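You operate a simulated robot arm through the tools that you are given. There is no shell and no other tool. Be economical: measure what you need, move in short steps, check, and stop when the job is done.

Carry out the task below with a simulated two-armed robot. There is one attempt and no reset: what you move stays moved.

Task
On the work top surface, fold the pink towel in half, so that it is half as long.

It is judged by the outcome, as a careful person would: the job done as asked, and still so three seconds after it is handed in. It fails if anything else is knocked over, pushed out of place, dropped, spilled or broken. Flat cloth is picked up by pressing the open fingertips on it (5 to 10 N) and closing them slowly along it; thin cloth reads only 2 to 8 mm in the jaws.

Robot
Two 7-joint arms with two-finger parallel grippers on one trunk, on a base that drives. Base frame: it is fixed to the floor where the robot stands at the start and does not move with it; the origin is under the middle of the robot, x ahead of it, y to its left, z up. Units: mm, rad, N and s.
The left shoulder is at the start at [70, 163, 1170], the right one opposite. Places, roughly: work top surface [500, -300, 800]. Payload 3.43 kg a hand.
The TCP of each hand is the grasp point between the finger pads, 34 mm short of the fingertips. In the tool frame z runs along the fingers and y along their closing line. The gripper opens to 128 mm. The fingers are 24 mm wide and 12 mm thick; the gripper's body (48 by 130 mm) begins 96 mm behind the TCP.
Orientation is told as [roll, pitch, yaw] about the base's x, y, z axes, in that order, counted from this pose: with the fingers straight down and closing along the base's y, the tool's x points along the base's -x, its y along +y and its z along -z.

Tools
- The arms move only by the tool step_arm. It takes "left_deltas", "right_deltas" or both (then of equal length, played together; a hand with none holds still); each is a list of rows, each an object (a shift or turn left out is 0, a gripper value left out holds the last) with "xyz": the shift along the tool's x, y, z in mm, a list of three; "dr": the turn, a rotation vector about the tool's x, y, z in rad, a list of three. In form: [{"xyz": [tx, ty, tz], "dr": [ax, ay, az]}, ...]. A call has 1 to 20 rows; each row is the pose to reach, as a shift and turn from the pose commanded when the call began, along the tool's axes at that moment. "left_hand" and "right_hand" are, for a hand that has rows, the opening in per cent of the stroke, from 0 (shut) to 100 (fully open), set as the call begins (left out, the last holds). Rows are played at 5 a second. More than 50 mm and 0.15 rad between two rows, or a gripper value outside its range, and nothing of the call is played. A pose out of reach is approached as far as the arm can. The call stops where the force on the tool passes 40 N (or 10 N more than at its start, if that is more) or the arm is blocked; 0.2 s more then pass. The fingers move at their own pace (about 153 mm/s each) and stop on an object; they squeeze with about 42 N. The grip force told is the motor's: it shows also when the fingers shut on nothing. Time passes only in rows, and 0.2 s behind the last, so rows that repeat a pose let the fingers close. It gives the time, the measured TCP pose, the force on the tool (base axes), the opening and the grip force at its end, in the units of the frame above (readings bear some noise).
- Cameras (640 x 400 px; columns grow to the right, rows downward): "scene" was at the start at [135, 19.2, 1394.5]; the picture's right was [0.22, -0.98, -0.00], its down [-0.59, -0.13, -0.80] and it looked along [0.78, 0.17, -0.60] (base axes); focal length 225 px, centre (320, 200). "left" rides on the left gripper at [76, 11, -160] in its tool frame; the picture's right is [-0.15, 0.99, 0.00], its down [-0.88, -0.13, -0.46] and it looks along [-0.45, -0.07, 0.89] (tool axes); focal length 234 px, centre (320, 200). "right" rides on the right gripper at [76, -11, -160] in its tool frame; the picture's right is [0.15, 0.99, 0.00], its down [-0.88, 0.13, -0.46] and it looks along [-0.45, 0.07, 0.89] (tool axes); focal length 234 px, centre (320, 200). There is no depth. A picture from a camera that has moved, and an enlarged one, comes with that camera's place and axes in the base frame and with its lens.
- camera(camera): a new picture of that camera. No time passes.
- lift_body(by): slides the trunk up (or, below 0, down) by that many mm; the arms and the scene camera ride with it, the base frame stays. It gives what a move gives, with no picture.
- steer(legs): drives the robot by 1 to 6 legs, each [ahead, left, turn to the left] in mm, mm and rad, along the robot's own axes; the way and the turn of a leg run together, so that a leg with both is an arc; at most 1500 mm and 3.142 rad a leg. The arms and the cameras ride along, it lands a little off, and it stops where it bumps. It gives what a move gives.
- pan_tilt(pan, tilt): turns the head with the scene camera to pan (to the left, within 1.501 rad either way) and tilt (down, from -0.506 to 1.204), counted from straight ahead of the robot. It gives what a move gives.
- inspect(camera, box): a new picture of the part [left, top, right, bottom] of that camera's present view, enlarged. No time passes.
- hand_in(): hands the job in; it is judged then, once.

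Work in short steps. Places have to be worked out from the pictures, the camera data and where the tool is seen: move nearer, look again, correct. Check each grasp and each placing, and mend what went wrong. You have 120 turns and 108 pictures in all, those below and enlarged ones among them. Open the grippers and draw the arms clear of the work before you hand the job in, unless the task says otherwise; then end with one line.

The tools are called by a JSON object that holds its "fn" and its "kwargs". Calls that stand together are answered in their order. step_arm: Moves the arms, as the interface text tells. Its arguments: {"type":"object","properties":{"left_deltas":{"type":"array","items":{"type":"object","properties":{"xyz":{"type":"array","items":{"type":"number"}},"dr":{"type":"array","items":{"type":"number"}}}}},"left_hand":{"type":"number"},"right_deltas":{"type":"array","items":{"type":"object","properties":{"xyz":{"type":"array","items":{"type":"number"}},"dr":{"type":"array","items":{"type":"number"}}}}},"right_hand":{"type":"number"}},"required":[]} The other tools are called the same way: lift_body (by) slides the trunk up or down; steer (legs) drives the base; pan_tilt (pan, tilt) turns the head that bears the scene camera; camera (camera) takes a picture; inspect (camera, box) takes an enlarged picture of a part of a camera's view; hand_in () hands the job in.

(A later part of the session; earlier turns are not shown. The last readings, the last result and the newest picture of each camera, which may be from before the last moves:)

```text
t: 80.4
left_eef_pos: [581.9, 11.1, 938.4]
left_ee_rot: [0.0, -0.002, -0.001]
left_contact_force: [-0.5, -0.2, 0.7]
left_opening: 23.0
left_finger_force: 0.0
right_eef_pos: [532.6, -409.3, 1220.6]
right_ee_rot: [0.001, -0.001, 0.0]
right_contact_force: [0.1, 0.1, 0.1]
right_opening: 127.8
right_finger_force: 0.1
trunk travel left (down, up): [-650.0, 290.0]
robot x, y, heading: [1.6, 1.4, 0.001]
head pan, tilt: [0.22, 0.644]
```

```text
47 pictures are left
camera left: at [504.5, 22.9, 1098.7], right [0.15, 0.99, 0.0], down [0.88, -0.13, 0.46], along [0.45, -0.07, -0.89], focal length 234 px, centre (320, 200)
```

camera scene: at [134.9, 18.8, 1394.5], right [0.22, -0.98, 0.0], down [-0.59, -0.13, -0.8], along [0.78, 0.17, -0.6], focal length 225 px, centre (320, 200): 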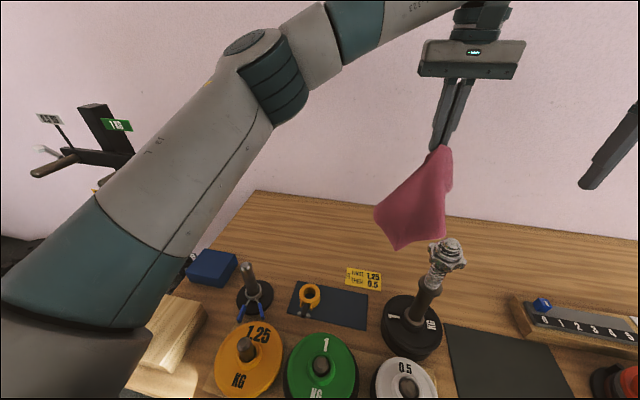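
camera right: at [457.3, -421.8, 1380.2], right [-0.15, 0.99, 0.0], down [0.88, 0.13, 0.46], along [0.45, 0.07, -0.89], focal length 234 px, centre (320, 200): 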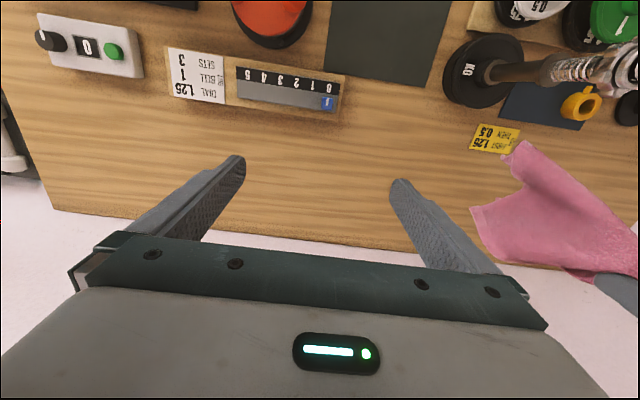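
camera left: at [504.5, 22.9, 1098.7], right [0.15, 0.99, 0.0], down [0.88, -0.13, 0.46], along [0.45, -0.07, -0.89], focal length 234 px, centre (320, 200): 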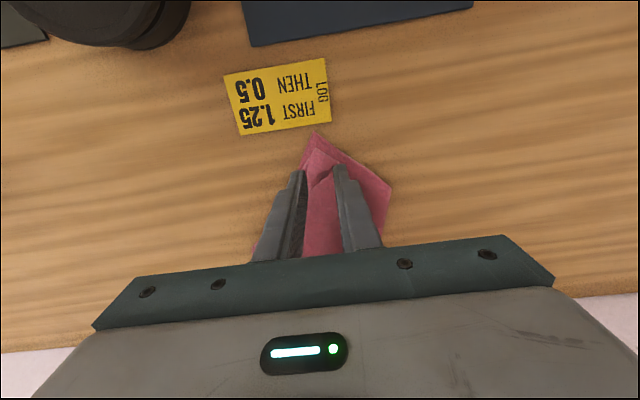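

The exposed corner is at (552,10), with another layer starting about 30 mm in. I'll shift 11 mm toward the tip and press.

{"fn": "step_arm", "kwargs": {"left_deltas": [{"xyz": [11, 1, 20]}, {"xyz": [11, 1, 38]}, {"xyz": [11, 1, 44]}, {"xyz": [11, 1, 48]}, {"xyz": [11, 1, 48]}]}}

{"fn": "step_arm", "kwargs": {"left_deltas": [{"xyz": [0, 0, 1]}, {"xyz": [0, 0, 1]}], "left_hand": 14}}

{"fn": "camera", "kwargs": {"camera": "left"}}

```text
t: 81.6
left_eef_pos: [570.3, 12.7, 890.3]
left_ee_rot: [-0.001, -0.002, 0.0]
left_contact_force: [1.6, -0.5, 8.4]
left_opening: 22.7
left_finger_force: 0.1
right_eef_pos: [532.1, -410.2, 1221.7]
right_ee_rot: [0.0, 0.0, 0.003]
right_contact_force: [0.2, 0.0, 0.4]
right_opening: 127.9
right_finger_force: 0.2
trunk travel left (down, up): [-650.0, 290.0]
robot x, y, heading: [-0.1, 2.7, 0.001]
head pan, tilt: [0.22, 0.644]
```

```text
t: 82.2
left_eef_pos: [569.5, 13.7, 889.8]
left_ee_rot: [-0.002, -0.004, -0.002]
left_contact_force: [2.2, -0.6, 12.3]
left_opening: 16.9
left_finger_force: 0.0
right_eef_pos: [531.3, -410.5, 1222.6]
right_ee_rot: [-0.001, 0.0, 0.0]
right_contact_force: [-0.4, 0.0, -0.9]
right_opening: 127.8
right_finger_force: 0.0
trunk travel left (down, up): [-650.0, 290.0]
robot x, y, heading: [4.1, 0.9, -0.0]
head pan, tilt: [0.22, 0.644]
```

```text
46 pictures are left
camera left: at [492.6, 24.2, 1049.5], right [0.15, 0.99, 0.0], down [0.88, -0.13, 0.46], along [0.45, -0.07, -0.89], focal length 234 px, centre (320, 200)
```

left: 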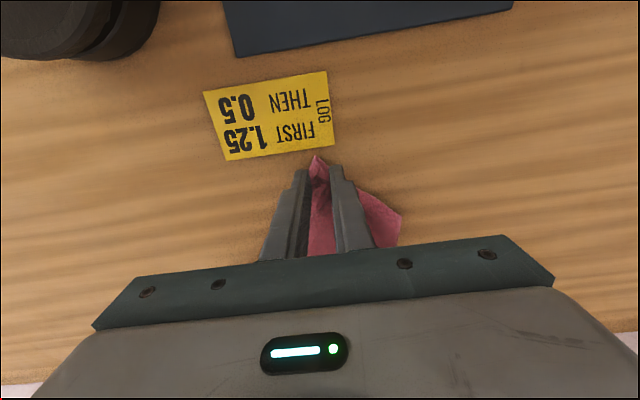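

Good; the tip is between the fingers. I'll finish closing and lift.

{"fn": "step_arm", "kwargs": {"left_deltas": [{"xyz": [0, 0, -1]}, {"xyz": [0, 0, -1]}], "left_hand": 7}}

{"fn": "step_arm", "kwargs": {"left_deltas": [{"xyz": [0, 0, 0]}, {"xyz": [0, 0, 0]}, {"xyz": [0, 0, 0]}], "left_hand": 0}}

{"fn": "step_arm", "kwargs": {"left_deltas": [{"xyz": [0, 0, -30]}, {"xyz": [0, 0, -65]}, {"xyz": [-5, 0, -100]}, {"xyz": [-15, 0, -140]}, {"xyz": [-25, 0, -180]}, {"xyz": [-35, 0, -220]}, {"xyz": [-45, 0, -260]}, {"xyz": [-50, 0, -300]}, {"xyz": [-50, 0, -340]}, {"xyz": [-50, 0, -370]}, {"xyz": [-50, 0, -370]}, {"xyz": [-50, 0, -370]}]}}

{"fn": "inspect", "kwargs": {"camera": "scene", "box": [280, 90, 460, 270]}}

```text
t: 82.8
left_eef_pos: [569.3, 14.7, 889.9]
left_ee_rot: [-0.001, -0.002, -0.001]
left_contact_force: [0.5, -0.5, 8.8]
left_opening: 9.4
left_finger_force: 0.0
right_eef_pos: [531.2, -410.0, 1221.2]
right_ee_rot: [0.0, -0.001, -0.003]
right_contact_force: [0.3, -0.6, 0.3]
right_opening: 128.0
right_finger_force: 0.1
trunk travel left (down, up): [-650.0, 290.0]
robot x, y, heading: [2.3, -1.8, -0.0]
head pan, tilt: [0.22, 0.644]
```

```text
t: 83.6
left_eef_pos: [568.1, 14.0, 890.5]
left_ee_rot: [-0.001, -0.002, -0.002]
left_contact_force: [-1.8, -0.3, 8.0]
left_opening: 3.8
left_finger_force: 37.9
right_eef_pos: [531.8, -409.9, 1220.8]
right_ee_rot: [0.0, 0.001, 0.001]
right_contact_force: [0.0, -0.2, 0.1]
right_opening: 128.2
right_finger_force: 0.2
trunk travel left (down, up): [-650.0, 290.0]
robot x, y, heading: [-2.7, -2.5, 0.0]
head pan, tilt: [0.22, 0.644]
```

```text
t: 86.2
left_eef_pos: [618.0, 15.3, 1261.3]
left_ee_rot: [0.0, 0.002, -0.001]
left_contact_force: [-0.2, 0.2, 0.1]
left_opening: 3.6
left_finger_force: 38.4
right_eef_pos: [532.6, -410.4, 1219.9]
right_ee_rot: [-0.001, 0.0, 0.0]
right_contact_force: [-0.4, 0.5, 0.7]
right_opening: 127.8
right_finger_force: 0.1
trunk travel left (down, up): [-650.0, 290.0]
robot x, y, heading: [-1.0, -1.7, -0.001]
head pan, tilt: [0.22, 0.644]
```

```text
2.22 times, centred on (370, 180) of scene
camera zoom: at [134.7, 19.0, 1394.5], right [0.22, -0.98, 0.0], down [-0.59, -0.13, -0.8], along [0.78, 0.17, -0.6], focal length 499 px, centre (209, 244)
```

zoom: 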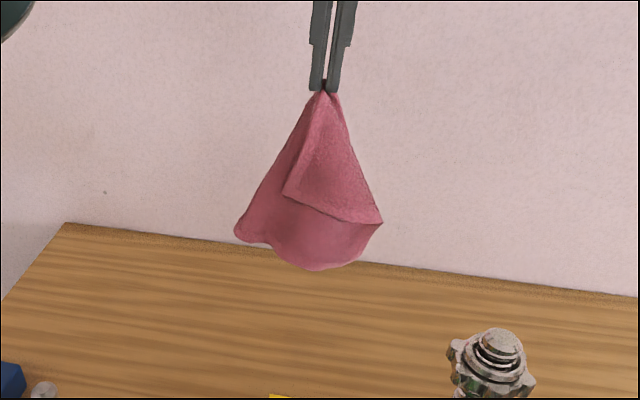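

The towel hangs only about 200 mm with a rounded bottom, so a second layer may be caught. I'll check it from the wrist camera.

{"fn": "inspect", "kwargs": {"camera": "left", "box": [200, 60, 440, 210]}}

{"fn": "inspect", "kwargs": {"camera": "scene", "box": [335, 125, 395, 215]}}

```text
2.67 times, centred on (320, 135) of left
camera zoom: at [540.2, 26.1, 1420.0], right [0.15, 0.99, 0.0], down [0.88, -0.13, 0.46], along [0.45, -0.07, -0.89], focal length 624 px, centre (320, 373)
```

zoom: 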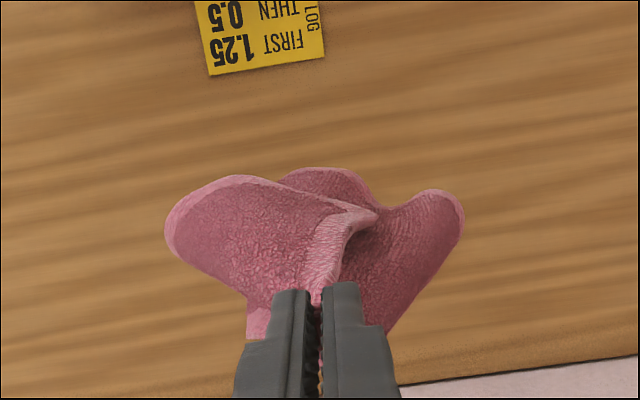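

```text
4.44 times, centred on (365, 170) of scene
camera zoom: at [134.7, 19.0, 1394.5], right [0.22, -0.98, 0.0], down [-0.59, -0.13, -0.8], along [0.78, 0.17, -0.6], focal length 998 px, centre (120, 333)
```

zoom: 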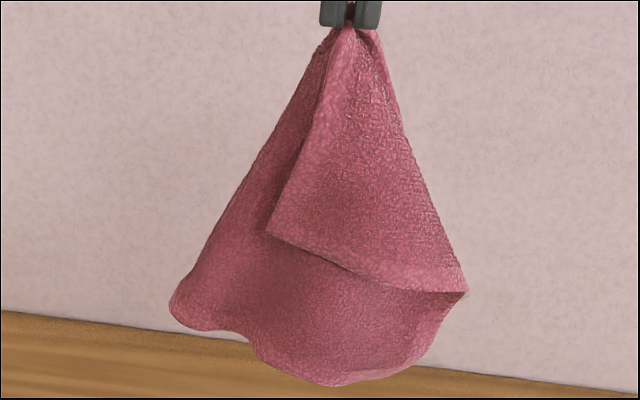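

I'm holding a point on a long edge, about 120 mm from a free corner that hangs in front and belongs to the right-hand side. I'll lay the towel down by lowering it until the bottom edge touches, then moving +x. That should leave this corner on top, within easy reach.

{"fn": "step_arm", "kwargs": {"left_deltas": [{"xyz": [10, 0, 40]}, {"xyz": [20, 0, 80]}, {"xyz": [25, 0, 120]}, {"xyz": [25, 0, 150]}, {"xyz": [20, 0, 170]}, {"xyz": [5, 0, 185]}, {"xyz": [-15, 0, 200]}, {"xyz": [-35, 0, 215]}, {"xyz": [-55, 0, 232]}, {"xyz": [-75, 0, 252]}, {"xyz": [-95, 0, 275]}, {"xyz": [-112, 0, 300]}, {"xyz": [-125, 0, 325]}, {"xyz": [-132, 0, 350]}, {"xyz": [-135, 0, 362]}, {"xyz": [-135, 0, 362]}]}}

{"fn": "inspect", "kwargs": {"camera": "scene", "box": [290, 160, 450, 280]}}

{"fn": "camera", "kwargs": {"camera": "left"}}

```text
t: 89.6
left_eef_pos: [754.1, 14.1, 899.1]
left_ee_rot: [-0.001, -0.001, -0.002]
left_contact_force: [0.2, -0.7, 1.1]
left_opening: 3.6
left_finger_force: 38.3
right_eef_pos: [531.8, -410.2, 1220.7]
right_ee_rot: [0.0, 0.0, -0.001]
right_contact_force: [0.0, 0.2, -0.3]
right_opening: 127.9
right_finger_force: 0.1
trunk travel left (down, up): [-650.0, 290.0]
robot x, y, heading: [-0.2, -3.2, 0.001]
head pan, tilt: [0.22, 0.644]
```

```text
3.33 times, centred on (370, 220) of scene
camera zoom: at [134.6, 19.1, 1394.5], right [0.22, -0.98, 0.0], down [-0.59, -0.13, -0.8], along [0.78, 0.17, -0.6], focal length 749 px, centre (153, 133)
```

zoom: 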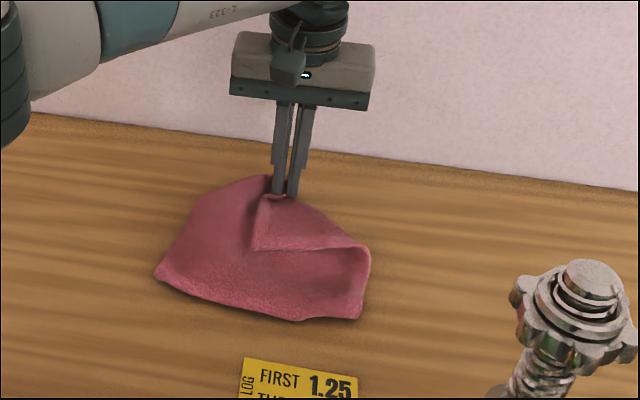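

```text
41 pictures are left
camera left: at [676.9, 24.8, 1058.3], right [0.15, 0.99, 0.0], down [0.88, -0.13, 0.46], along [0.45, -0.07, -0.89], focal length 234 px, centre (320, 200)
```

left: 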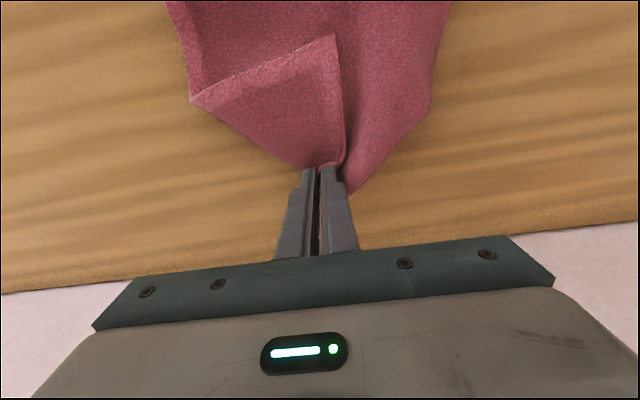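

That is as predicted: the corner lies on top at about (652,40), as a clean folded-over flap. I'll release and approach that corner at yaw -0.8.

{"fn": "step_arm", "kwargs": {"left_deltas": [{"xyz": [0, 0, 0]}, {"xyz": [0, 0, -10]}, {"xyz": [0, 0, -40]}, {"xyz": [0, 0, -80]}, {"xyz": [15, 2, -90], "dr": [0, 0, 0.14]}, {"xyz": [30, 4, -90], "dr": [0, 0, 0.28]}, {"xyz": [45, 6, -90], "dr": [0, 0, 0.42]}, {"xyz": [60, 8, -90], "dr": [0, 0, 0.56]}, {"xyz": [75, 9, -90], "dr": [0, 0, 0.7]}, {"xyz": [87, 10, -80], "dr": [0, 0, 0.8]}, {"xyz": [87, 10, -60], "dr": [0, 0, 0.8]}, {"xyz": [87, 10, -60], "dr": [0, 0, 0.8]}], "left_hand": 20}}

{"fn": "camera", "kwargs": {"camera": "left"}}

```text
t: 92.2
left_eef_pos: [665.0, 23.4, 958.1]
left_ee_rot: [0.0, -0.002, -0.802]
left_contact_force: [0.2, -0.1, -0.6]
left_opening: 25.6
left_finger_force: 0.1
right_eef_pos: [532.4, -410.9, 1221.4]
right_ee_rot: [0.002, -0.001, -0.001]
right_contact_force: [-0.2, 0.0, 0.7]
right_opening: 127.9
right_finger_force: 0.1
trunk travel left (down, up): [-650.0, 290.0]
robot x, y, heading: [-4.1, -1.1, 0.003]
head pan, tilt: [0.22, 0.644]
```

```text
40 pictures are left
camera left: at [620.1, 85.7, 1117.5], right [0.81, 0.58, 0.0], down [0.52, -0.72, 0.46], along [0.27, -0.37, -0.89], focal length 234 px, centre (320, 200)
```

left: 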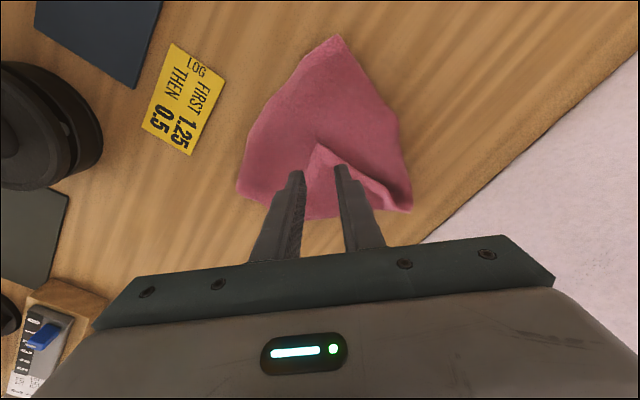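

The tip is at (317,145) px. I'll move 9 mm further in, then press lightly.

{"fn": "step_arm", "kwargs": {"left_deltas": [{"xyz": [-9, 0, 25]}, {"xyz": [-9, 0, 45]}, {"xyz": [-9, 0, 55]}, {"xyz": [-9, 0, 60]}, {"xyz": [-9, 0, 63]}, {"xyz": [-9, 0, 63]}]}}

```text
t: 93.6
left_eef_pos: [673.3, 17.3, 895.3]
left_ee_rot: [0.002, -0.002, -0.801]
left_contact_force: [0.8, 0.6, 12.5]
left_opening: 25.3
left_finger_force: 0.0
right_eef_pos: [532.3, -409.8, 1221.2]
right_ee_rot: [0.001, 0.0, 0.0]
right_contact_force: [-0.8, 0.1, 0.2]
right_opening: 127.9
right_finger_force: 0.1
trunk travel left (down, up): [-650.0, 290.0]
robot x, y, heading: [-2.7, 1.3, 0.005]
head pan, tilt: [0.22, 0.644]
```

{"fn": "step_arm", "kwargs": {"left_deltas": [{"xyz": [0, 0, -2.5]}, {"xyz": [0, 0, -2.5]}], "left_hand": 13}}

{"fn": "step_arm", "kwargs": {"left_deltas": [{"xyz": [0, 0, 0]}, {"xyz": [0, 0, 0]}], "left_hand": 7}}

{"fn": "step_arm", "kwargs": {"left_deltas": [{"xyz": [0, 0, 0]}, {"xyz": [0, 0, 0]}, {"xyz": [0, 0, 0]}], "left_hand": 0}}

{"fn": "step_arm", "kwargs": {"left_deltas": [{"xyz": [0, 0, -15]}, {"xyz": [0, 0, -30]}, {"xyz": [0, 0, -45]}, {"xyz": [0, 0, -45]}]}}

{"fn": "inspect", "kwargs": {"camera": "scene", "box": [290, 160, 450, 280]}}

```text
t: 94.2
left_eef_pos: [671.2, 15.8, 896.7]
left_ee_rot: [0.001, -0.003, -0.801]
left_contact_force: [-0.7, -1.5, 6.8]
left_opening: 16.6
left_finger_force: 0.1
right_eef_pos: [531.8, -411.7, 1220.9]
right_ee_rot: [0.001, 0.0, -0.001]
right_contact_force: [-0.2, -0.2, 0.3]
right_opening: 128.0
right_finger_force: 0.0
trunk travel left (down, up): [-650.0, 290.0]
robot x, y, heading: [-2.3, -2.6, 0.001]
head pan, tilt: [0.22, 0.644]
```

```text
t: 94.8
left_eef_pos: [673.3, 17.1, 898.1]
left_ee_rot: [0.0, -0.001, -0.803]
left_contact_force: [-1.3, -0.7, 6.1]
left_opening: 10.3
left_finger_force: 0.2
right_eef_pos: [533.3, -410.0, 1221.3]
right_ee_rot: [-0.001, 0.0, -0.001]
right_contact_force: [-0.7, -0.1, 0.2]
right_opening: 128.1
right_finger_force: 0.0
trunk travel left (down, up): [-650.0, 290.0]
robot x, y, heading: [-1.3, -1.5, -0.001]
head pan, tilt: [0.22, 0.644]
```

```text
t: 95.6
left_eef_pos: [672.3, 15.6, 898.1]
left_ee_rot: [0.001, -0.002, -0.8]
left_contact_force: [1.2, 0.1, 6.5]
left_opening: 5.3
left_finger_force: 39.9
right_eef_pos: [532.8, -408.8, 1221.5]
right_ee_rot: [-0.001, -0.001, 0.0]
right_contact_force: [-0.4, -0.2, -0.1]
right_opening: 127.8
right_finger_force: 0.0
trunk travel left (down, up): [-650.0, 290.0]
robot x, y, heading: [0.5, -2.0, -0.002]
head pan, tilt: [0.22, 0.644]
```

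```text
t: 96.6
left_eef_pos: [674.1, 16.5, 944.6]
left_ee_rot: [-0.002, -0.001, -0.801]
left_contact_force: [-0.1, 0.0, -0.5]
left_opening: 5.4
left_finger_force: 40.4
right_eef_pos: [532.8, -410.8, 1219.7]
right_ee_rot: [0.0, -0.001, 0.001]
right_contact_force: [-0.5, 0.1, 0.4]
right_opening: 127.8
right_finger_force: 0.0
trunk travel left (down, up): [-650.0, 290.0]
robot x, y, heading: [-1.2, -4.0, -0.002]
head pan, tilt: [0.22, 0.644]
```

```text
3.33 times, centred on (370, 220) of scene
camera zoom: at [135.2, 19.1, 1394.4], right [0.22, -0.98, 0.0], down [-0.59, -0.13, -0.8], along [0.78, 0.17, -0.6], focal length 749 px, centre (153, 133)
```

zoom: 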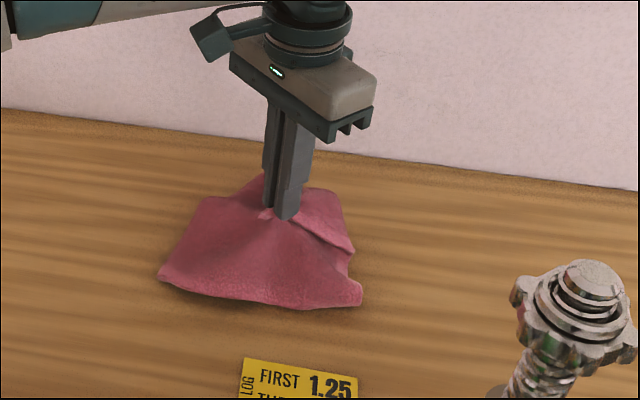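

The sheet beneath came along too. I'll lower it, release, and try again with lighter pressure and a narrower gap nearer the tip.

{"fn": "step_arm", "kwargs": {"left_deltas": [{"xyz": [0, 0, 15]}, {"xyz": [0, 0, 30]}, {"xyz": [0, 0, 42]}, {"xyz": [0, 0, 42]}]}}

{"fn": "step_arm", "kwargs": {"left_deltas": [{"xyz": [0, 0, 0]}, {"xyz": [0, 0, -10]}, {"xyz": [0, 0, -40]}, {"xyz": [0, 0, -70]}, {"xyz": [0, 0, -70]}], "left_hand": 22}}

{"fn": "camera", "kwargs": {"camera": "left"}}

```text
t: 97.6
left_eef_pos: [673.0, 17.4, 900.9]
left_ee_rot: [-0.001, -0.001, -0.801]
left_contact_force: [0.0, -0.4, 3.1]
left_opening: 5.6
left_finger_force: 39.5
right_eef_pos: [532.7, -409.6, 1220.0]
right_ee_rot: [-0.001, -0.001, 0.001]
right_contact_force: [0.4, -0.2, 0.0]
right_opening: 128.1
right_finger_force: 0.1
trunk travel left (down, up): [-650.0, 290.0]
robot x, y, heading: [1.0, 2.4, 0.001]
head pan, tilt: [0.22, 0.644]
```

```text
t: 98.8
left_eef_pos: [673.4, 14.7, 969.4]
left_ee_rot: [0.0, -0.002, -0.801]
left_contact_force: [0.2, 0.3, 1.0]
left_opening: 27.9
left_finger_force: 0.1
right_eef_pos: [533.9, -408.9, 1221.2]
right_ee_rot: [0.0, 0.001, 0.0]
right_contact_force: [0.5, 0.2, -0.5]
right_opening: 127.8
right_finger_force: 0.0
trunk travel left (down, up): [-650.0, 290.0]
robot x, y, heading: [0.3, -2.3, 0.002]
head pan, tilt: [0.22, 0.644]
```

```text
38 pictures are left
camera left: at [627.3, 77.2, 1129.8], right [0.81, 0.58, 0.0], down [0.52, -0.72, 0.46], along [0.27, -0.37, -0.89], focal length 234 px, centre (320, 200)
```

left: 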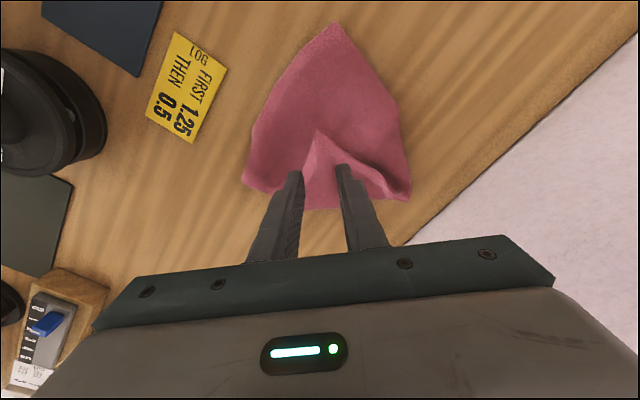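

The flap now stands up as a small ridge between the finger positions. I'll pinch it at a higher level, z≈901, with barely any pressing.

{"fn": "step_arm", "kwargs": {"left_deltas": [{"xyz": [4, 0, 30]}, {"xyz": [4, 0, 52]}, {"xyz": [4, 0, 64]}, {"xyz": [4, 0, 67]}, {"xyz": [4, 0, 67]}]}}

{"fn": "step_arm", "kwargs": {"left_deltas": [{"xyz": [0, 0, 0]}, {"xyz": [0, 0, 0]}], "left_hand": 12}}

{"fn": "step_arm", "kwargs": {"left_deltas": [{"xyz": [0, 0, 0]}, {"xyz": [0, 0, 0]}, {"xyz": [0, 0, 0]}, {"xyz": [0, 0, 0]}], "left_hand": 0}}

{"fn": "step_arm", "kwargs": {"left_deltas": [{"xyz": [0, 0, -15]}, {"xyz": [0, 0, -30]}, {"xyz": [0, 0, -50]}, {"xyz": [0, 0, -50]}]}}

{"fn": "inspect", "kwargs": {"camera": "scene", "box": [290, 160, 450, 280]}}

```text
t: 100.0
left_eef_pos: [670.5, 18.9, 904.1]
left_ee_rot: [0.001, -0.001, -0.801]
left_contact_force: [1.2, 0.4, 1.3]
left_opening: 28.1
left_finger_force: 0.3
right_eef_pos: [532.7, -410.4, 1220.8]
right_ee_rot: [-0.001, -0.001, 0.002]
right_contact_force: [1.0, 0.0, 0.3]
right_opening: 127.9
right_finger_force: 0.1
trunk travel left (down, up): [-650.0, 290.0]
robot x, y, heading: [1.5, 2.5, -0.004]
head pan, tilt: [0.22, 0.644]
```

```text
t: 100.6
left_eef_pos: [670.8, 18.7, 906.0]
left_ee_rot: [0.0, -0.001, -0.8]
left_contact_force: [-0.1, 0.7, 0.5]
left_opening: 15.7
left_finger_force: 0.1
right_eef_pos: [531.0, -410.7, 1221.0]
right_ee_rot: [0.001, 0.001, 0.001]
right_contact_force: [0.7, 0.7, 0.2]
right_opening: 128.1
right_finger_force: 0.0
trunk travel left (down, up): [-650.0, 290.0]
robot x, y, heading: [1.3, 3.4, -0.001]
head pan, tilt: [0.22, 0.644]
```

```text
t: 101.6
left_eef_pos: [670.3, 19.4, 905.6]
left_ee_rot: [0.0, 0.0, -0.801]
left_contact_force: [0.7, 1.3, 0.9]
left_opening: 5.1
left_finger_force: 39.9
right_eef_pos: [533.1, -410.1, 1220.6]
right_ee_rot: [-0.001, 0.001, -0.001]
right_contact_force: [-0.2, 0.0, -0.9]
right_opening: 127.8
right_finger_force: 0.1
trunk travel left (down, up): [-650.0, 290.0]
robot x, y, heading: [-1.0, -3.5, -0.002]
head pan, tilt: [0.22, 0.644]
```

```text
t: 102.6
left_eef_pos: [671.2, 17.8, 953.9]
left_ee_rot: [0.0, 0.001, -0.801]
left_contact_force: [0.1, 0.2, 0.6]
left_opening: 5.3
left_finger_force: 39.2
right_eef_pos: [532.5, -409.3, 1220.9]
right_ee_rot: [0.001, 0.0, -0.001]
right_contact_force: [-0.4, -0.4, -0.5]
right_opening: 128.1
right_finger_force: 0.2
trunk travel left (down, up): [-650.0, 290.0]
robot x, y, heading: [2.5, 0.3, -0.001]
head pan, tilt: [0.22, 0.644]
```

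```text
3.33 times, centred on (370, 220) of scene
camera zoom: at [135.2, 19.1, 1394.4], right [0.22, -0.98, 0.0], down [-0.59, -0.13, -0.8], along [0.78, 0.17, -0.6], focal length 749 px, centre (153, 133)
```

zoom: 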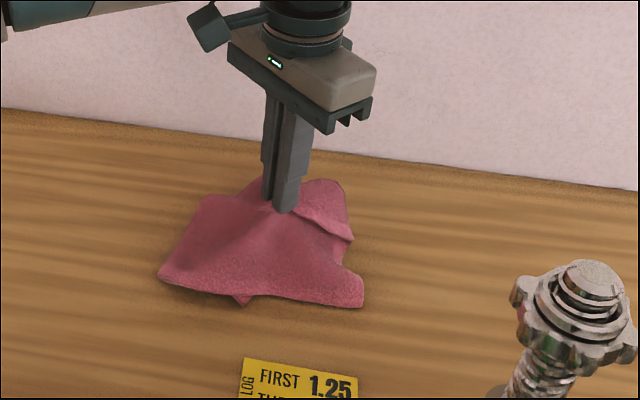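

Both layers are nested in the same ridge. I'll lower it, spread the fingers wide while lightly pressed so both layers flatten, then lift away and look.

{"fn": "step_arm", "kwargs": {"left_deltas": [{"xyz": [0, 0, 20]}, {"xyz": [0, 0, 40]}, {"xyz": [0, 0, 54]}, {"xyz": [0, 0, 57]}, {"xyz": [0, 0, 57]}]}}

{"fn": "step_arm", "kwargs": {"left_deltas": [{"xyz": [0, 0, 2]}, {"xyz": [0, 0, 2]}, {"xyz": [0, 0, 2]}], "left_hand": 45}}

{"fn": "step_arm", "kwargs": {"left_deltas": [{"xyz": [0, 0, -20]}, {"xyz": [0, 0, -50]}, {"xyz": [0, 0, -80]}, {"xyz": [0, 0, -80]}], "left_hand": 45}}

{"fn": "camera", "kwargs": {"camera": "left"}}

```text
t: 103.8
left_eef_pos: [670.7, 19.2, 897.2]
left_ee_rot: [0.0, -0.002, -0.8]
left_contact_force: [2.0, 0.2, 7.9]
left_opening: 5.0
left_finger_force: 40.2
right_eef_pos: [532.0, -409.4, 1220.4]
right_ee_rot: [0.001, 0.001, 0.0]
right_contact_force: [-0.6, 0.1, -0.1]
right_opening: 127.9
right_finger_force: 0.1
trunk travel left (down, up): [-650.0, 290.0]
robot x, y, heading: [-1.1, -1.8, 0.001]
head pan, tilt: [0.22, 0.644]
```

```text
t: 104.6
left_eef_pos: [669.7, 18.8, 895.8]
left_ee_rot: [0.002, -0.001, -0.802]
left_contact_force: [-0.4, -3.1, 11.3]
left_opening: 56.0
left_finger_force: 0.1
right_eef_pos: [531.4, -409.9, 1221.6]
right_ee_rot: [0.001, -0.001, 0.002]
right_contact_force: [-0.2, 0.0, 0.1]
right_opening: 128.1
right_finger_force: 0.0
trunk travel left (down, up): [-650.0, 290.0]
robot x, y, heading: [-0.0, -2.0, -0.002]
head pan, tilt: [0.22, 0.644]
```

```text
t: 105.6
left_eef_pos: [671.8, 19.4, 974.8]
left_ee_rot: [0.001, -0.003, -0.801]
left_contact_force: [-0.6, 0.4, 0.1]
left_opening: 57.6
left_finger_force: 0.0
right_eef_pos: [533.3, -409.3, 1221.6]
right_ee_rot: [0.0, 0.0, 0.0]
right_contact_force: [0.2, -0.5, 0.1]
right_opening: 128.0
right_finger_force: 0.0
trunk travel left (down, up): [-650.0, 290.0]
robot x, y, heading: [0.7, 0.5, 0.008]
head pan, tilt: [0.22, 0.644]
```

```text
36 pictures are left
camera left: at [626.1, 80.8, 1134.2], right [0.81, 0.58, 0.0], down [0.52, -0.72, 0.46], along [0.27, -0.37, -0.89], focal length 234 px, centre (320, 200)
```

left: 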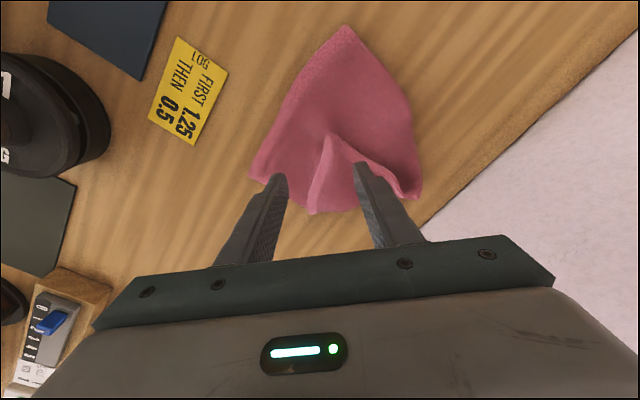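

I'll retry at the flap tip with yaw -0.5, a narrow 20 mm gap and only about 2 N.

{"fn": "step_arm", "kwargs": {"left_deltas": [{"xyz": [3.7, 13.4, 10], "dr": [0, 0, -0.15]}, {"xyz": [3.7, 13.4, 30], "dr": [0, 0, -0.3]}, {"xyz": [3.7, 13.4, 50], "dr": [0, 0, -0.3]}, {"xyz": [3.7, 13.4, 62], "dr": [0, 0, -0.3]}, {"xyz": [3.7, 13.4, 68], "dr": [0, 0, -0.3]}, {"xyz": [3.7, 13.4, 70], "dr": [0, 0, -0.3]}, {"xyz": [3.7, 13.4, 70], "dr": [0, 0, -0.3]}], "left_hand": 16}}

{"fn": "camera", "kwargs": {"camera": "left"}}

```text
t: 107.2
left_eef_pos: [677.6, 32.1, 904.8]
left_ee_rot: [0.001, -0.001, -0.501]
left_contact_force: [0.2, -0.1, 0.6]
left_opening: 20.6
left_finger_force: 0.3
right_eef_pos: [531.7, -411.3, 1221.4]
right_ee_rot: [-0.001, 0.0, -0.001]
right_contact_force: [-0.3, -0.2, -0.3]
right_opening: 128.0
right_finger_force: 0.1
trunk travel left (down, up): [-650.0, 290.0]
robot x, y, heading: [-1.1, -1.3, 0.004]
head pan, tilt: [0.22, 0.644]
```

```text
35 pictures are left
camera left: at [615.3, 78.0, 1063.9], right [0.6, 0.8, 0.0], down [0.71, -0.54, 0.46], along [0.36, -0.28, -0.89], focal length 234 px, centre (320, 200)
```

left: 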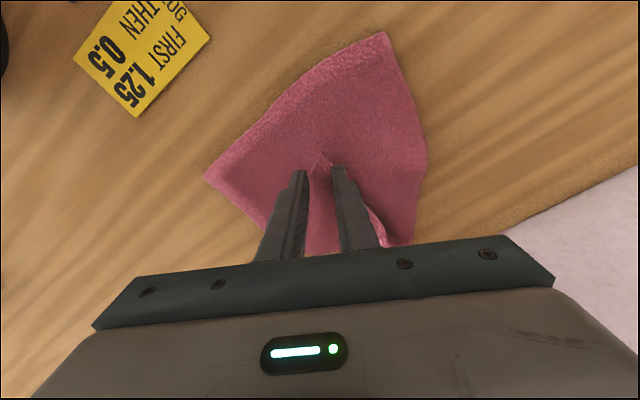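

The tip shows right between the fingertips. I'll close gently at this height.

{"fn": "step_arm", "kwargs": {"left_deltas": [{"xyz": [0, 0, 2]}, {"xyz": [0, 0, 2]}], "left_hand": 9}}

{"fn": "step_arm", "kwargs": {"left_deltas": [{"xyz": [0, 0, 0]}, {"xyz": [0, 0, 0]}, {"xyz": [0, 0, 0]}, {"xyz": [0, 0, 0]}], "left_hand": 0}}

{"fn": "step_arm", "kwargs": {"left_deltas": [{"xyz": [0, 0, -15]}, {"xyz": [0, 0, -30]}, {"xyz": [0, 0, -50]}, {"xyz": [0, 0, -50]}]}}

{"fn": "inspect", "kwargs": {"camera": "scene", "box": [290, 160, 450, 280]}}

```text
t: 107.8
left_eef_pos: [677.2, 31.6, 902.1]
left_ee_rot: [0.0, -0.002, -0.503]
left_contact_force: [-0.1, -0.4, 1.7]
left_opening: 11.5
left_finger_force: 0.0
right_eef_pos: [533.1, -410.1, 1220.3]
right_ee_rot: [0.0, -0.001, -0.001]
right_contact_force: [0.2, 0.5, -0.5]
right_opening: 127.8
right_finger_force: 0.0
trunk travel left (down, up): [-650.0, 290.0]
robot x, y, heading: [-0.2, 0.5, 0.005]
head pan, tilt: [0.22, 0.644]
```

```text
t: 108.8
left_eef_pos: [676.9, 32.2, 902.7]
left_ee_rot: [0.0, 0.0, -0.501]
left_contact_force: [0.0, 0.2, 0.4]
left_opening: 4.3
left_finger_force: 38.3
right_eef_pos: [533.8, -410.1, 1221.2]
right_ee_rot: [0.001, 0.001, 0.0]
right_contact_force: [0.1, -0.5, 0.5]
right_opening: 127.8
right_finger_force: 0.0
trunk travel left (down, up): [-650.0, 290.0]
robot x, y, heading: [0.7, 0.3, 0.001]
head pan, tilt: [0.22, 0.644]
```

```text
t: 109.8
left_eef_pos: [677.2, 34.2, 951.4]
left_ee_rot: [-0.001, 0.0, -0.502]
left_contact_force: [0.9, 0.1, -0.3]
left_opening: 4.4
left_finger_force: 39.0
right_eef_pos: [533.1, -410.1, 1221.4]
right_ee_rot: [0.0, 0.0, 0.001]
right_contact_force: [0.1, 0.7, -0.5]
right_opening: 128.3
right_finger_force: 0.0
trunk travel left (down, up): [-650.0, 290.0]
robot x, y, heading: [1.0, 0.2, 0.002]
head pan, tilt: [0.22, 0.644]
```

```text
3.33 times, centred on (370, 220) of scene
camera zoom: at [135.3, 19.1, 1394.4], right [0.22, -0.98, 0.0], down [-0.59, -0.13, -0.8], along [0.78, 0.17, -0.6], focal length 749 px, centre (153, 133)
```

zoom: 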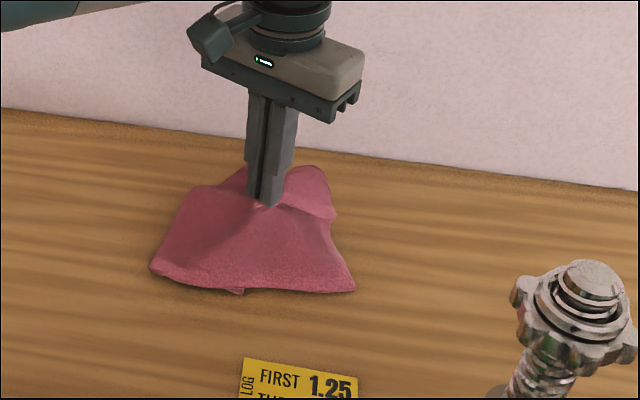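

I'll lift higher and look closely at what is in the grip.

{"fn": "step_arm", "kwargs": {"left_deltas": [{"xyz": [0, 0, -40]}, {"xyz": [0, 0, -80]}, {"xyz": [0, 0, -120]}, {"xyz": [0, 0, -160]}, {"xyz": [0, 0, -200]}, {"xyz": [0, 0, -240]}, {"xyz": [0, 0, -240]}, {"xyz": [0, 0, -240]}]}}

{"fn": "inspect", "kwargs": {"camera": "scene", "box": [320, 110, 440, 220]}}

{"fn": "inspect", "kwargs": {"camera": "left", "box": [200, 60, 440, 210]}}

```text
t: 111.6
left_eef_pos: [675.8, 30.1, 1191.7]
left_ee_rot: [0.0, 0.0, -0.5]
left_contact_force: [-0.9, -0.2, -0.9]
left_opening: 4.3
left_finger_force: 39.2
right_eef_pos: [532.6, -409.9, 1220.6]
right_ee_rot: [0.0, -0.001, -0.001]
right_contact_force: [-0.3, 0.5, 0.3]
right_opening: 128.1
right_finger_force: 0.0
trunk travel left (down, up): [-650.0, 290.0]
robot x, y, heading: [-1.9, 0.8, -0.002]
head pan, tilt: [0.22, 0.644]
```

```text
3.64 times, centred on (380, 165) of scene
camera zoom: at [135.0, 19.0, 1394.5], right [0.22, -0.98, 0.0], down [-0.59, -0.13, -0.8], along [0.78, 0.17, -0.6], focal length 817 px, centre (102, 327)
```

zoom: 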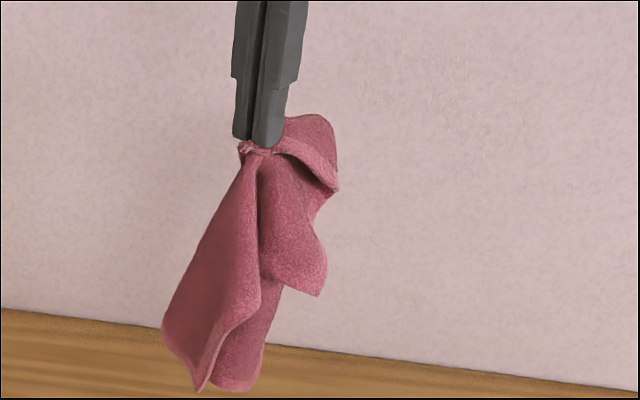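

```text
2.67 times, centred on (320, 135) of left
camera zoom: at [615.3, 76.2, 1351.0], right [0.6, 0.8, 0.0], down [0.71, -0.54, 0.46], along [0.36, -0.28, -0.89], focal length 624 px, centre (320, 373)
```

zoom: 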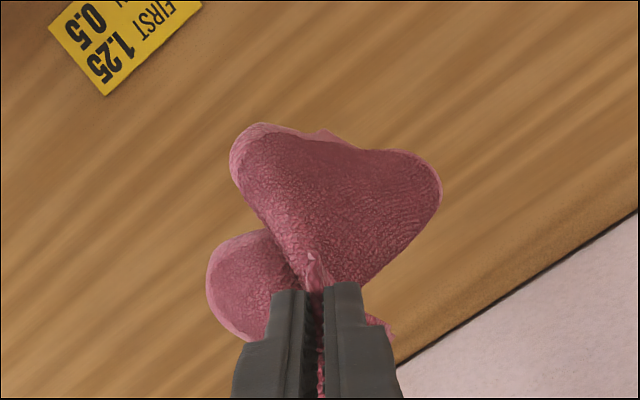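

The corner's layer wraps around the main sheet in the grip, and the main sheet carries the weight. I'll lower to just above the table and loosen the grip very slightly, so the inner sheet can slip out while the corner stays held.

{"fn": "step_arm", "kwargs": {"left_deltas": [{"xyz": [0, 0, 30]}, {"xyz": [0, 0, 60]}, {"xyz": [0, 0, 80]}, {"xyz": [0, 0, 80]}]}}

{"fn": "step_arm", "kwargs": {"left_deltas": [{"xyz": [0, 0, 0]}, {"xyz": [0, 0, 0]}], "left_hand": 3.4}}

{"fn": "step_arm", "kwargs": {"left_deltas": [{"xyz": [0, 0, 0]}, {"xyz": [0, 0, 0]}], "left_hand": 3.8}}

{"fn": "inspect", "kwargs": {"camera": "scene", "box": [320, 150, 440, 260]}}

```text
t: 112.6
left_eef_pos: [679.0, 30.2, 1113.0]
left_ee_rot: [0.001, 0.0, -0.501]
left_contact_force: [-0.3, -0.2, -0.2]
left_opening: 4.3
left_finger_force: 38.2
right_eef_pos: [532.4, -409.1, 1219.8]
right_ee_rot: [-0.001, -0.001, 0.0]
right_contact_force: [0.0, 0.1, 0.2]
right_opening: 128.1
right_finger_force: 0.2
trunk travel left (down, up): [-650.0, 290.0]
robot x, y, heading: [-3.8, 1.3, -0.004]
head pan, tilt: [0.22, 0.644]
```

```text
t: 113.2
left_eef_pos: [679.0, 30.1, 1112.8]
left_ee_rot: [0.001, 0.0, -0.502]
left_contact_force: [0.0, 0.6, -0.2]
left_opening: 5.8
left_finger_force: 1.5
right_eef_pos: [531.5, -409.7, 1221.1]
right_ee_rot: [0.0, -0.001, 0.0]
right_contact_force: [0.2, -0.5, -0.3]
right_opening: 127.8
right_finger_force: 0.0
trunk travel left (down, up): [-650.0, 290.0]
robot x, y, heading: [1.1, 2.7, 0.002]
head pan, tilt: [0.22, 0.644]
```

```text
t: 113.8
left_eef_pos: [679.4, 31.8, 1113.5]
left_ee_rot: [0.0, 0.0, -0.5]
left_contact_force: [-0.5, 0.3, 0.6]
left_opening: 6.5
left_finger_force: 1.0
right_eef_pos: [532.7, -410.4, 1220.3]
right_ee_rot: [0.001, 0.001, -0.001]
right_contact_force: [0.6, -0.6, -0.4]
right_opening: 127.7
right_finger_force: 0.1
trunk travel left (down, up): [-650.0, 290.0]
robot x, y, heading: [3.0, 0.8, -0.002]
head pan, tilt: [0.22, 0.644]
```

```text
3.64 times, centred on (380, 205) of scene
camera zoom: at [135.0, 19.1, 1394.5], right [0.22, -0.98, 0.0], down [-0.59, -0.13, -0.8], along [0.78, 0.17, -0.6], focal length 817 px, centre (102, 182)
```

zoom: 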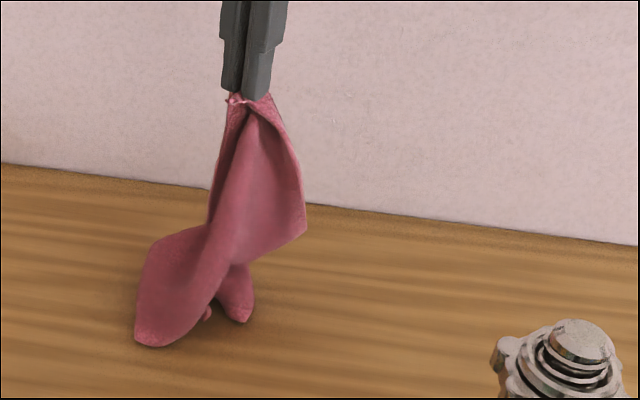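

That worked: the main sheet slipped out and the towel now hangs from the one corner. I'll tighten the grip and lift until it hangs free.

{"fn": "step_arm", "kwargs": {"left_deltas": [{"xyz": [0, 0, 0]}, {"xyz": [0, 0, 0]}, {"xyz": [0, 0, -40]}, {"xyz": [0, 0, -80]}, {"xyz": [10, 0, -120]}, {"xyz": [20, 0, -160]}, {"xyz": [30, 0, -180]}, {"xyz": [30, 0, -180]}, {"xyz": [30, 0, -180]}], "left_hand": 0}}

{"fn": "inspect", "kwargs": {"camera": "scene", "box": [280, 80, 480, 260]}}

```text
t: 115.8
left_eef_pos: [650.3, 46.4, 1293.1]
left_ee_rot: [-0.001, -0.002, -0.501]
left_contact_force: [0.1, -0.5, -0.4]
left_opening: 3.6
left_finger_force: 38.4
right_eef_pos: [533.7, -410.1, 1221.1]
right_ee_rot: [0.0, -0.001, 0.0]
right_contact_force: [-0.4, 0.5, -0.6]
right_opening: 128.2
right_finger_force: 0.0
trunk travel left (down, up): [-650.0, 290.0]
robot x, y, heading: [3.2, -1.1, -0.002]
head pan, tilt: [0.22, 0.644]
```

```text
2.22 times, centred on (380, 170) of scene
camera zoom: at [134.6, 18.9, 1394.5], right [0.22, -0.98, 0.0], down [-0.59, -0.13, -0.8], along [0.78, 0.17, -0.6], focal length 499 px, centre (187, 267)
```

zoom: 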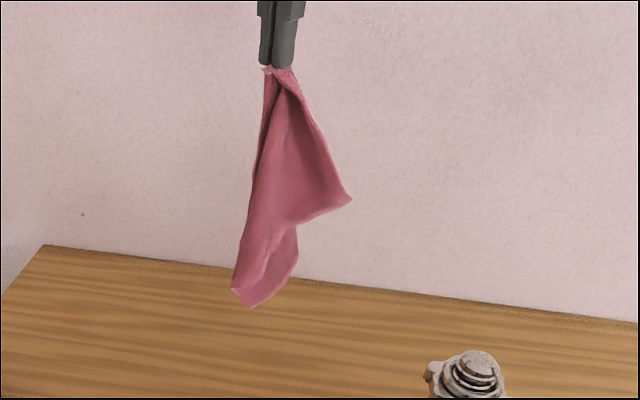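

It hangs from a true corner (X), and its short-edge neighbour (Z) hangs free on the right at roughly (720,-65,1085). I'll lower straight down so Z lands out to the right as a single-layer flap for the right hand.

{"fn": "step_arm", "kwargs": {"left_deltas": [{"xyz": [0, 0, 40]}, {"xyz": [0, 0, 80]}, {"xyz": [0, 0, 120]}, {"xyz": [0, 0, 160]}, {"xyz": [0, 0, 200]}, {"xyz": [0, 5, 235]}, {"xyz": [0, 15, 270]}, {"xyz": [0, 25, 300]}, {"xyz": [0, 35, 325]}, {"xyz": [0, 45, 345]}, {"xyz": [0, 45, 355]}, {"xyz": [0, 45, 355]}]}}

{"fn": "inspect", "kwargs": {"camera": "scene", "box": [290, 160, 450, 280]}}

```text
t: 118.4
left_eef_pos: [671.2, 85.7, 936.7]
left_ee_rot: [-0.001, -0.002, -0.501]
left_contact_force: [-0.5, 0.4, -1.0]
left_opening: 3.4
left_finger_force: 37.9
right_eef_pos: [532.1, -409.9, 1220.8]
right_ee_rot: [-0.001, 0.003, 0.001]
right_contact_force: [0.6, -0.2, 0.4]
right_opening: 128.0
right_finger_force: 0.1
trunk travel left (down, up): [-650.0, 290.0]
robot x, y, heading: [-0.8, 3.1, -0.002]
head pan, tilt: [0.22, 0.644]
```

```text
3.33 times, centred on (370, 220) of scene
camera zoom: at [134.9, 19.1, 1394.5], right [0.22, -0.98, 0.0], down [-0.59, -0.13, -0.8], along [0.78, 0.17, -0.6], focal length 749 px, centre (153, 133)
```

zoom: 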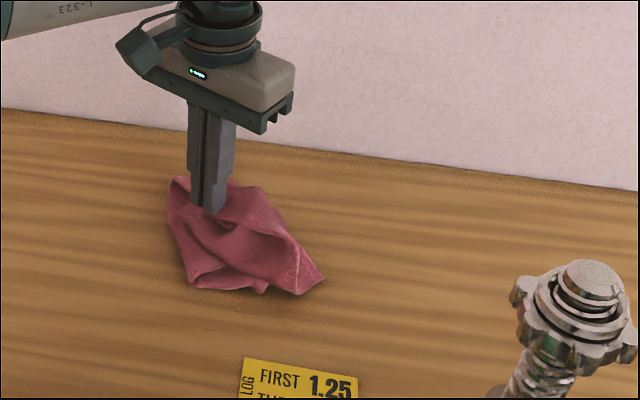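

A corner tip, probably Z, points right at about (647,-35). I'll draw the left hand slightly further left for clearance and bring the right hand over that tip, turned so its camera faces away.

{"fn": "step_arm", "kwargs": {"left_deltas": [{"xyz": [0, 8, 0]}, {"xyz": [1, 16, 0]}, {"xyz": [2, 24, 0]}, {"xyz": [3, 32, 0]}, {"xyz": [4, 40, 0]}, {"xyz": [4, 49, 0]}, {"xyz": [4, 49, 0]}, {"xyz": [4, 49, 0]}, {"xyz": [4, 49, 0]}, {"xyz": [4, 49, 0]}, {"xyz": [4, 49, 0]}, {"xyz": [4, 49, 0]}, {"xyz": [4, 49, 0]}, {"xyz": [4, 49, 0]}], "right_deltas": [{"xyz": [-40, 0, 0]}, {"xyz": [-80, 0, 0]}, {"xyz": [-115, 20, 0], "dr": [0, 0, -0.1]}, {"xyz": [-115, 60, 20], "dr": [0, 0, -0.24]}, {"xyz": [-115, 100, 40], "dr": [0, 0, -0.38]}, {"xyz": [-115, 140, 60], "dr": [0, 0, -0.52]}, {"xyz": [-115, 180, 80], "dr": [0, 0, -0.66]}, {"xyz": [-115, 215, 105], "dr": [0, 0, -0.8]}, {"xyz": [-115, 250, 130], "dr": [0, 0, -0.9]}, {"xyz": [-115, 285, 160], "dr": [0, 0, -0.9]}, {"xyz": [-115, 310, 190], "dr": [0, 0, -0.9]}, {"xyz": [-115, 330, 220], "dr": [0, 0, -0.9]}, {"xyz": [-115, 340, 240], "dr": [0, 0, -0.9]}, {"xyz": [-115, 340, 240], "dr": [0, 0, -0.9]}], "right_hand": 20}}

{"fn": "camera", "kwargs": {"camera": "right"}}

{"fn": "camera", "kwargs": {"camera": "scene"}}

```text
t: 121.4
left_eef_pos: [693.2, 130.7, 936.3]
left_ee_rot: [0.001, -0.003, -0.501]
left_contact_force: [-0.5, -0.1, -0.9]
left_opening: 3.5
left_finger_force: 37.8
right_eef_pos: [647.5, -72.3, 978.0]
right_ee_rot: [0.0, 0.0, 0.9]
right_contact_force: [0.4, 0.7, -0.4]
right_opening: 25.6
right_finger_force: 0.0
trunk travel left (down, up): [-650.0, 290.0]
robot x, y, heading: [-0.6, 1.3, -0.004]
head pan, tilt: [0.22, 0.644]
```

```text
28 pictures are left
camera right: at [609.4, -138.5, 1137.1], right [-0.87, 0.5, 0.0], down [0.45, 0.77, 0.46], along [0.23, 0.39, -0.89], focal length 234 px, centre (320, 200)
```

right: 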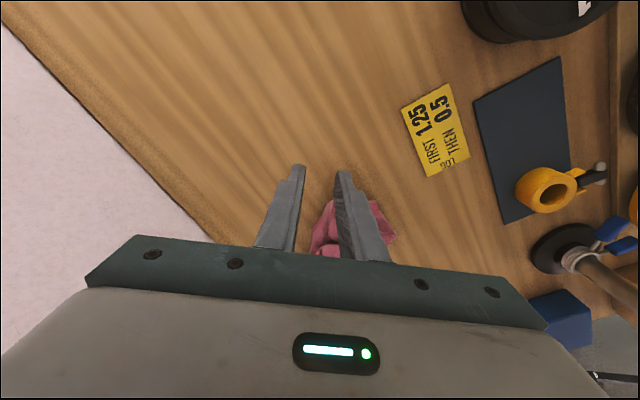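

```text
27 pictures are left
camera scene: at [134.8, 19.0, 1394.5], right [0.22, -0.98, 0.0], down [-0.59, -0.13, -0.8], along [0.78, 0.17, -0.6], focal length 225 px, centre (320, 200)
```

scene: 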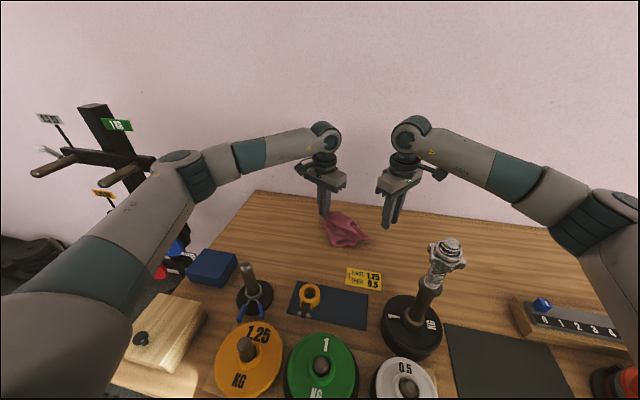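

{"fn": "inspect", "kwargs": {"camera": "scene", "box": [300, 195, 400, 265]}}

```text
5.71 times, centred on (350, 230) of scene
camera zoom: at [134.8, 19.0, 1394.5], right [0.22, -0.98, 0.0], down [-0.59, -0.13, -0.8], along [0.78, 0.17, -0.6], focal length 1284 px, centre (149, 29)
```

zoom: 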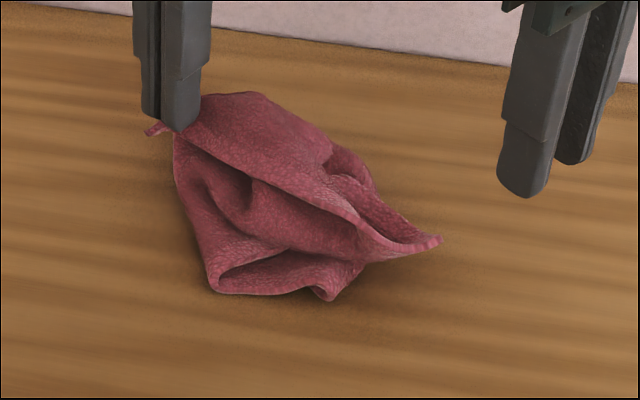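

The hem from the held corner X runs straight to this tip, so it is the short-edge corner Z, at about (677,-35). I'll straddle it with the right hand about 20 mm in and go down to the surface.

{"fn": "step_arm", "kwargs": {"right_deltas": [{"xyz": [-22, 3, 0]}, {"xyz": [-44, 6, 10]}, {"xyz": [-64, 10, 25]}, {"xyz": [-64, 10, 50]}, {"xyz": [-64, 10, 72]}, {"xyz": [-64, 10, 84]}, {"xyz": [-64, 10, 88]}, {"xyz": [-64, 10, 88]}], "right_hand": 32}}

{"fn": "camera", "kwargs": {"camera": "right"}}

```text
t: 123.2
left_eef_pos: [692.0, 131.3, 937.7]
left_ee_rot: [0.001, -0.002, -0.501]
left_contact_force: [0.0, 0.3, -0.1]
left_opening: 3.6
left_finger_force: 38.5
right_eef_pos: [678.6, -16.1, 891.8]
right_ee_rot: [-0.001, -0.002, 0.901]
right_contact_force: [-0.6, 0.7, 6.7]
right_opening: 41.2
right_finger_force: 0.5
trunk travel left (down, up): [-650.0, 290.0]
robot x, y, heading: [1.0, -0.3, -0.002]
head pan, tilt: [0.22, 0.644]
```

```text
25 pictures are left
camera right: at [640.9, -81.4, 1050.8], right [-0.87, 0.5, 0.0], down [0.44, 0.77, 0.46], along [0.23, 0.4, -0.89], focal length 234 px, centre (320, 200)
```

right: 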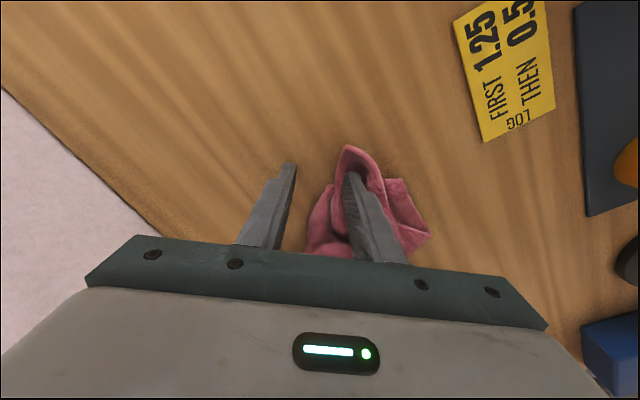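

One finger sits on the flap. I'll lift, shift 22 mm along the closing line to centre on the tip, and go down again.

{"fn": "step_arm", "kwargs": {"right_deltas": [{"xyz": [0, 0, -20]}, {"xyz": [0, 12, -28]}, {"xyz": [0, 23, -28]}, {"xyz": [0, 23, -14]}, {"xyz": [0, 23, -3]}, {"xyz": [0, 23, 0]}, {"xyz": [0, 23, 0]}]}}

{"fn": "camera", "kwargs": {"camera": "right"}}

```text
t: 124.8
left_eef_pos: [693.3, 130.1, 937.0]
left_ee_rot: [0.001, -0.001, -0.501]
left_contact_force: [0.3, 0.2, 0.6]
left_opening: 3.5
left_finger_force: 38.2
right_eef_pos: [661.4, -1.3, 891.3]
right_ee_rot: [0.001, -0.002, 0.903]
right_contact_force: [0.6, -1.2, 6.5]
right_opening: 40.6
right_finger_force: 0.1
trunk travel left (down, up): [-650.0, 290.0]
robot x, y, heading: [-0.8, -3.3, -0.0]
head pan, tilt: [0.22, 0.644]
```

```text
24 pictures are left
camera right: at [623.2, -67.5, 1051.4], right [-0.87, 0.5, 0.0], down [0.44, 0.77, 0.46], along [0.23, 0.4, -0.89], focal length 234 px, centre (320, 200)
```

right: 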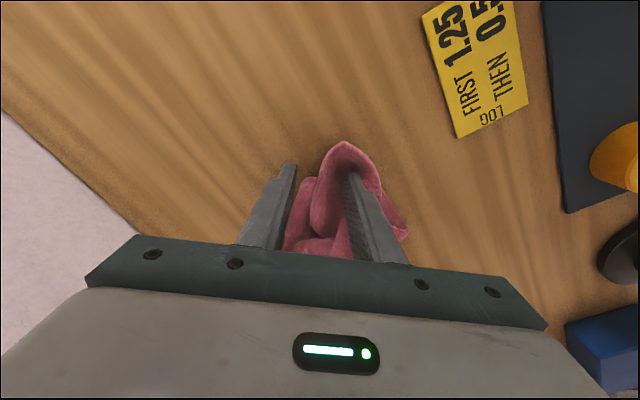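

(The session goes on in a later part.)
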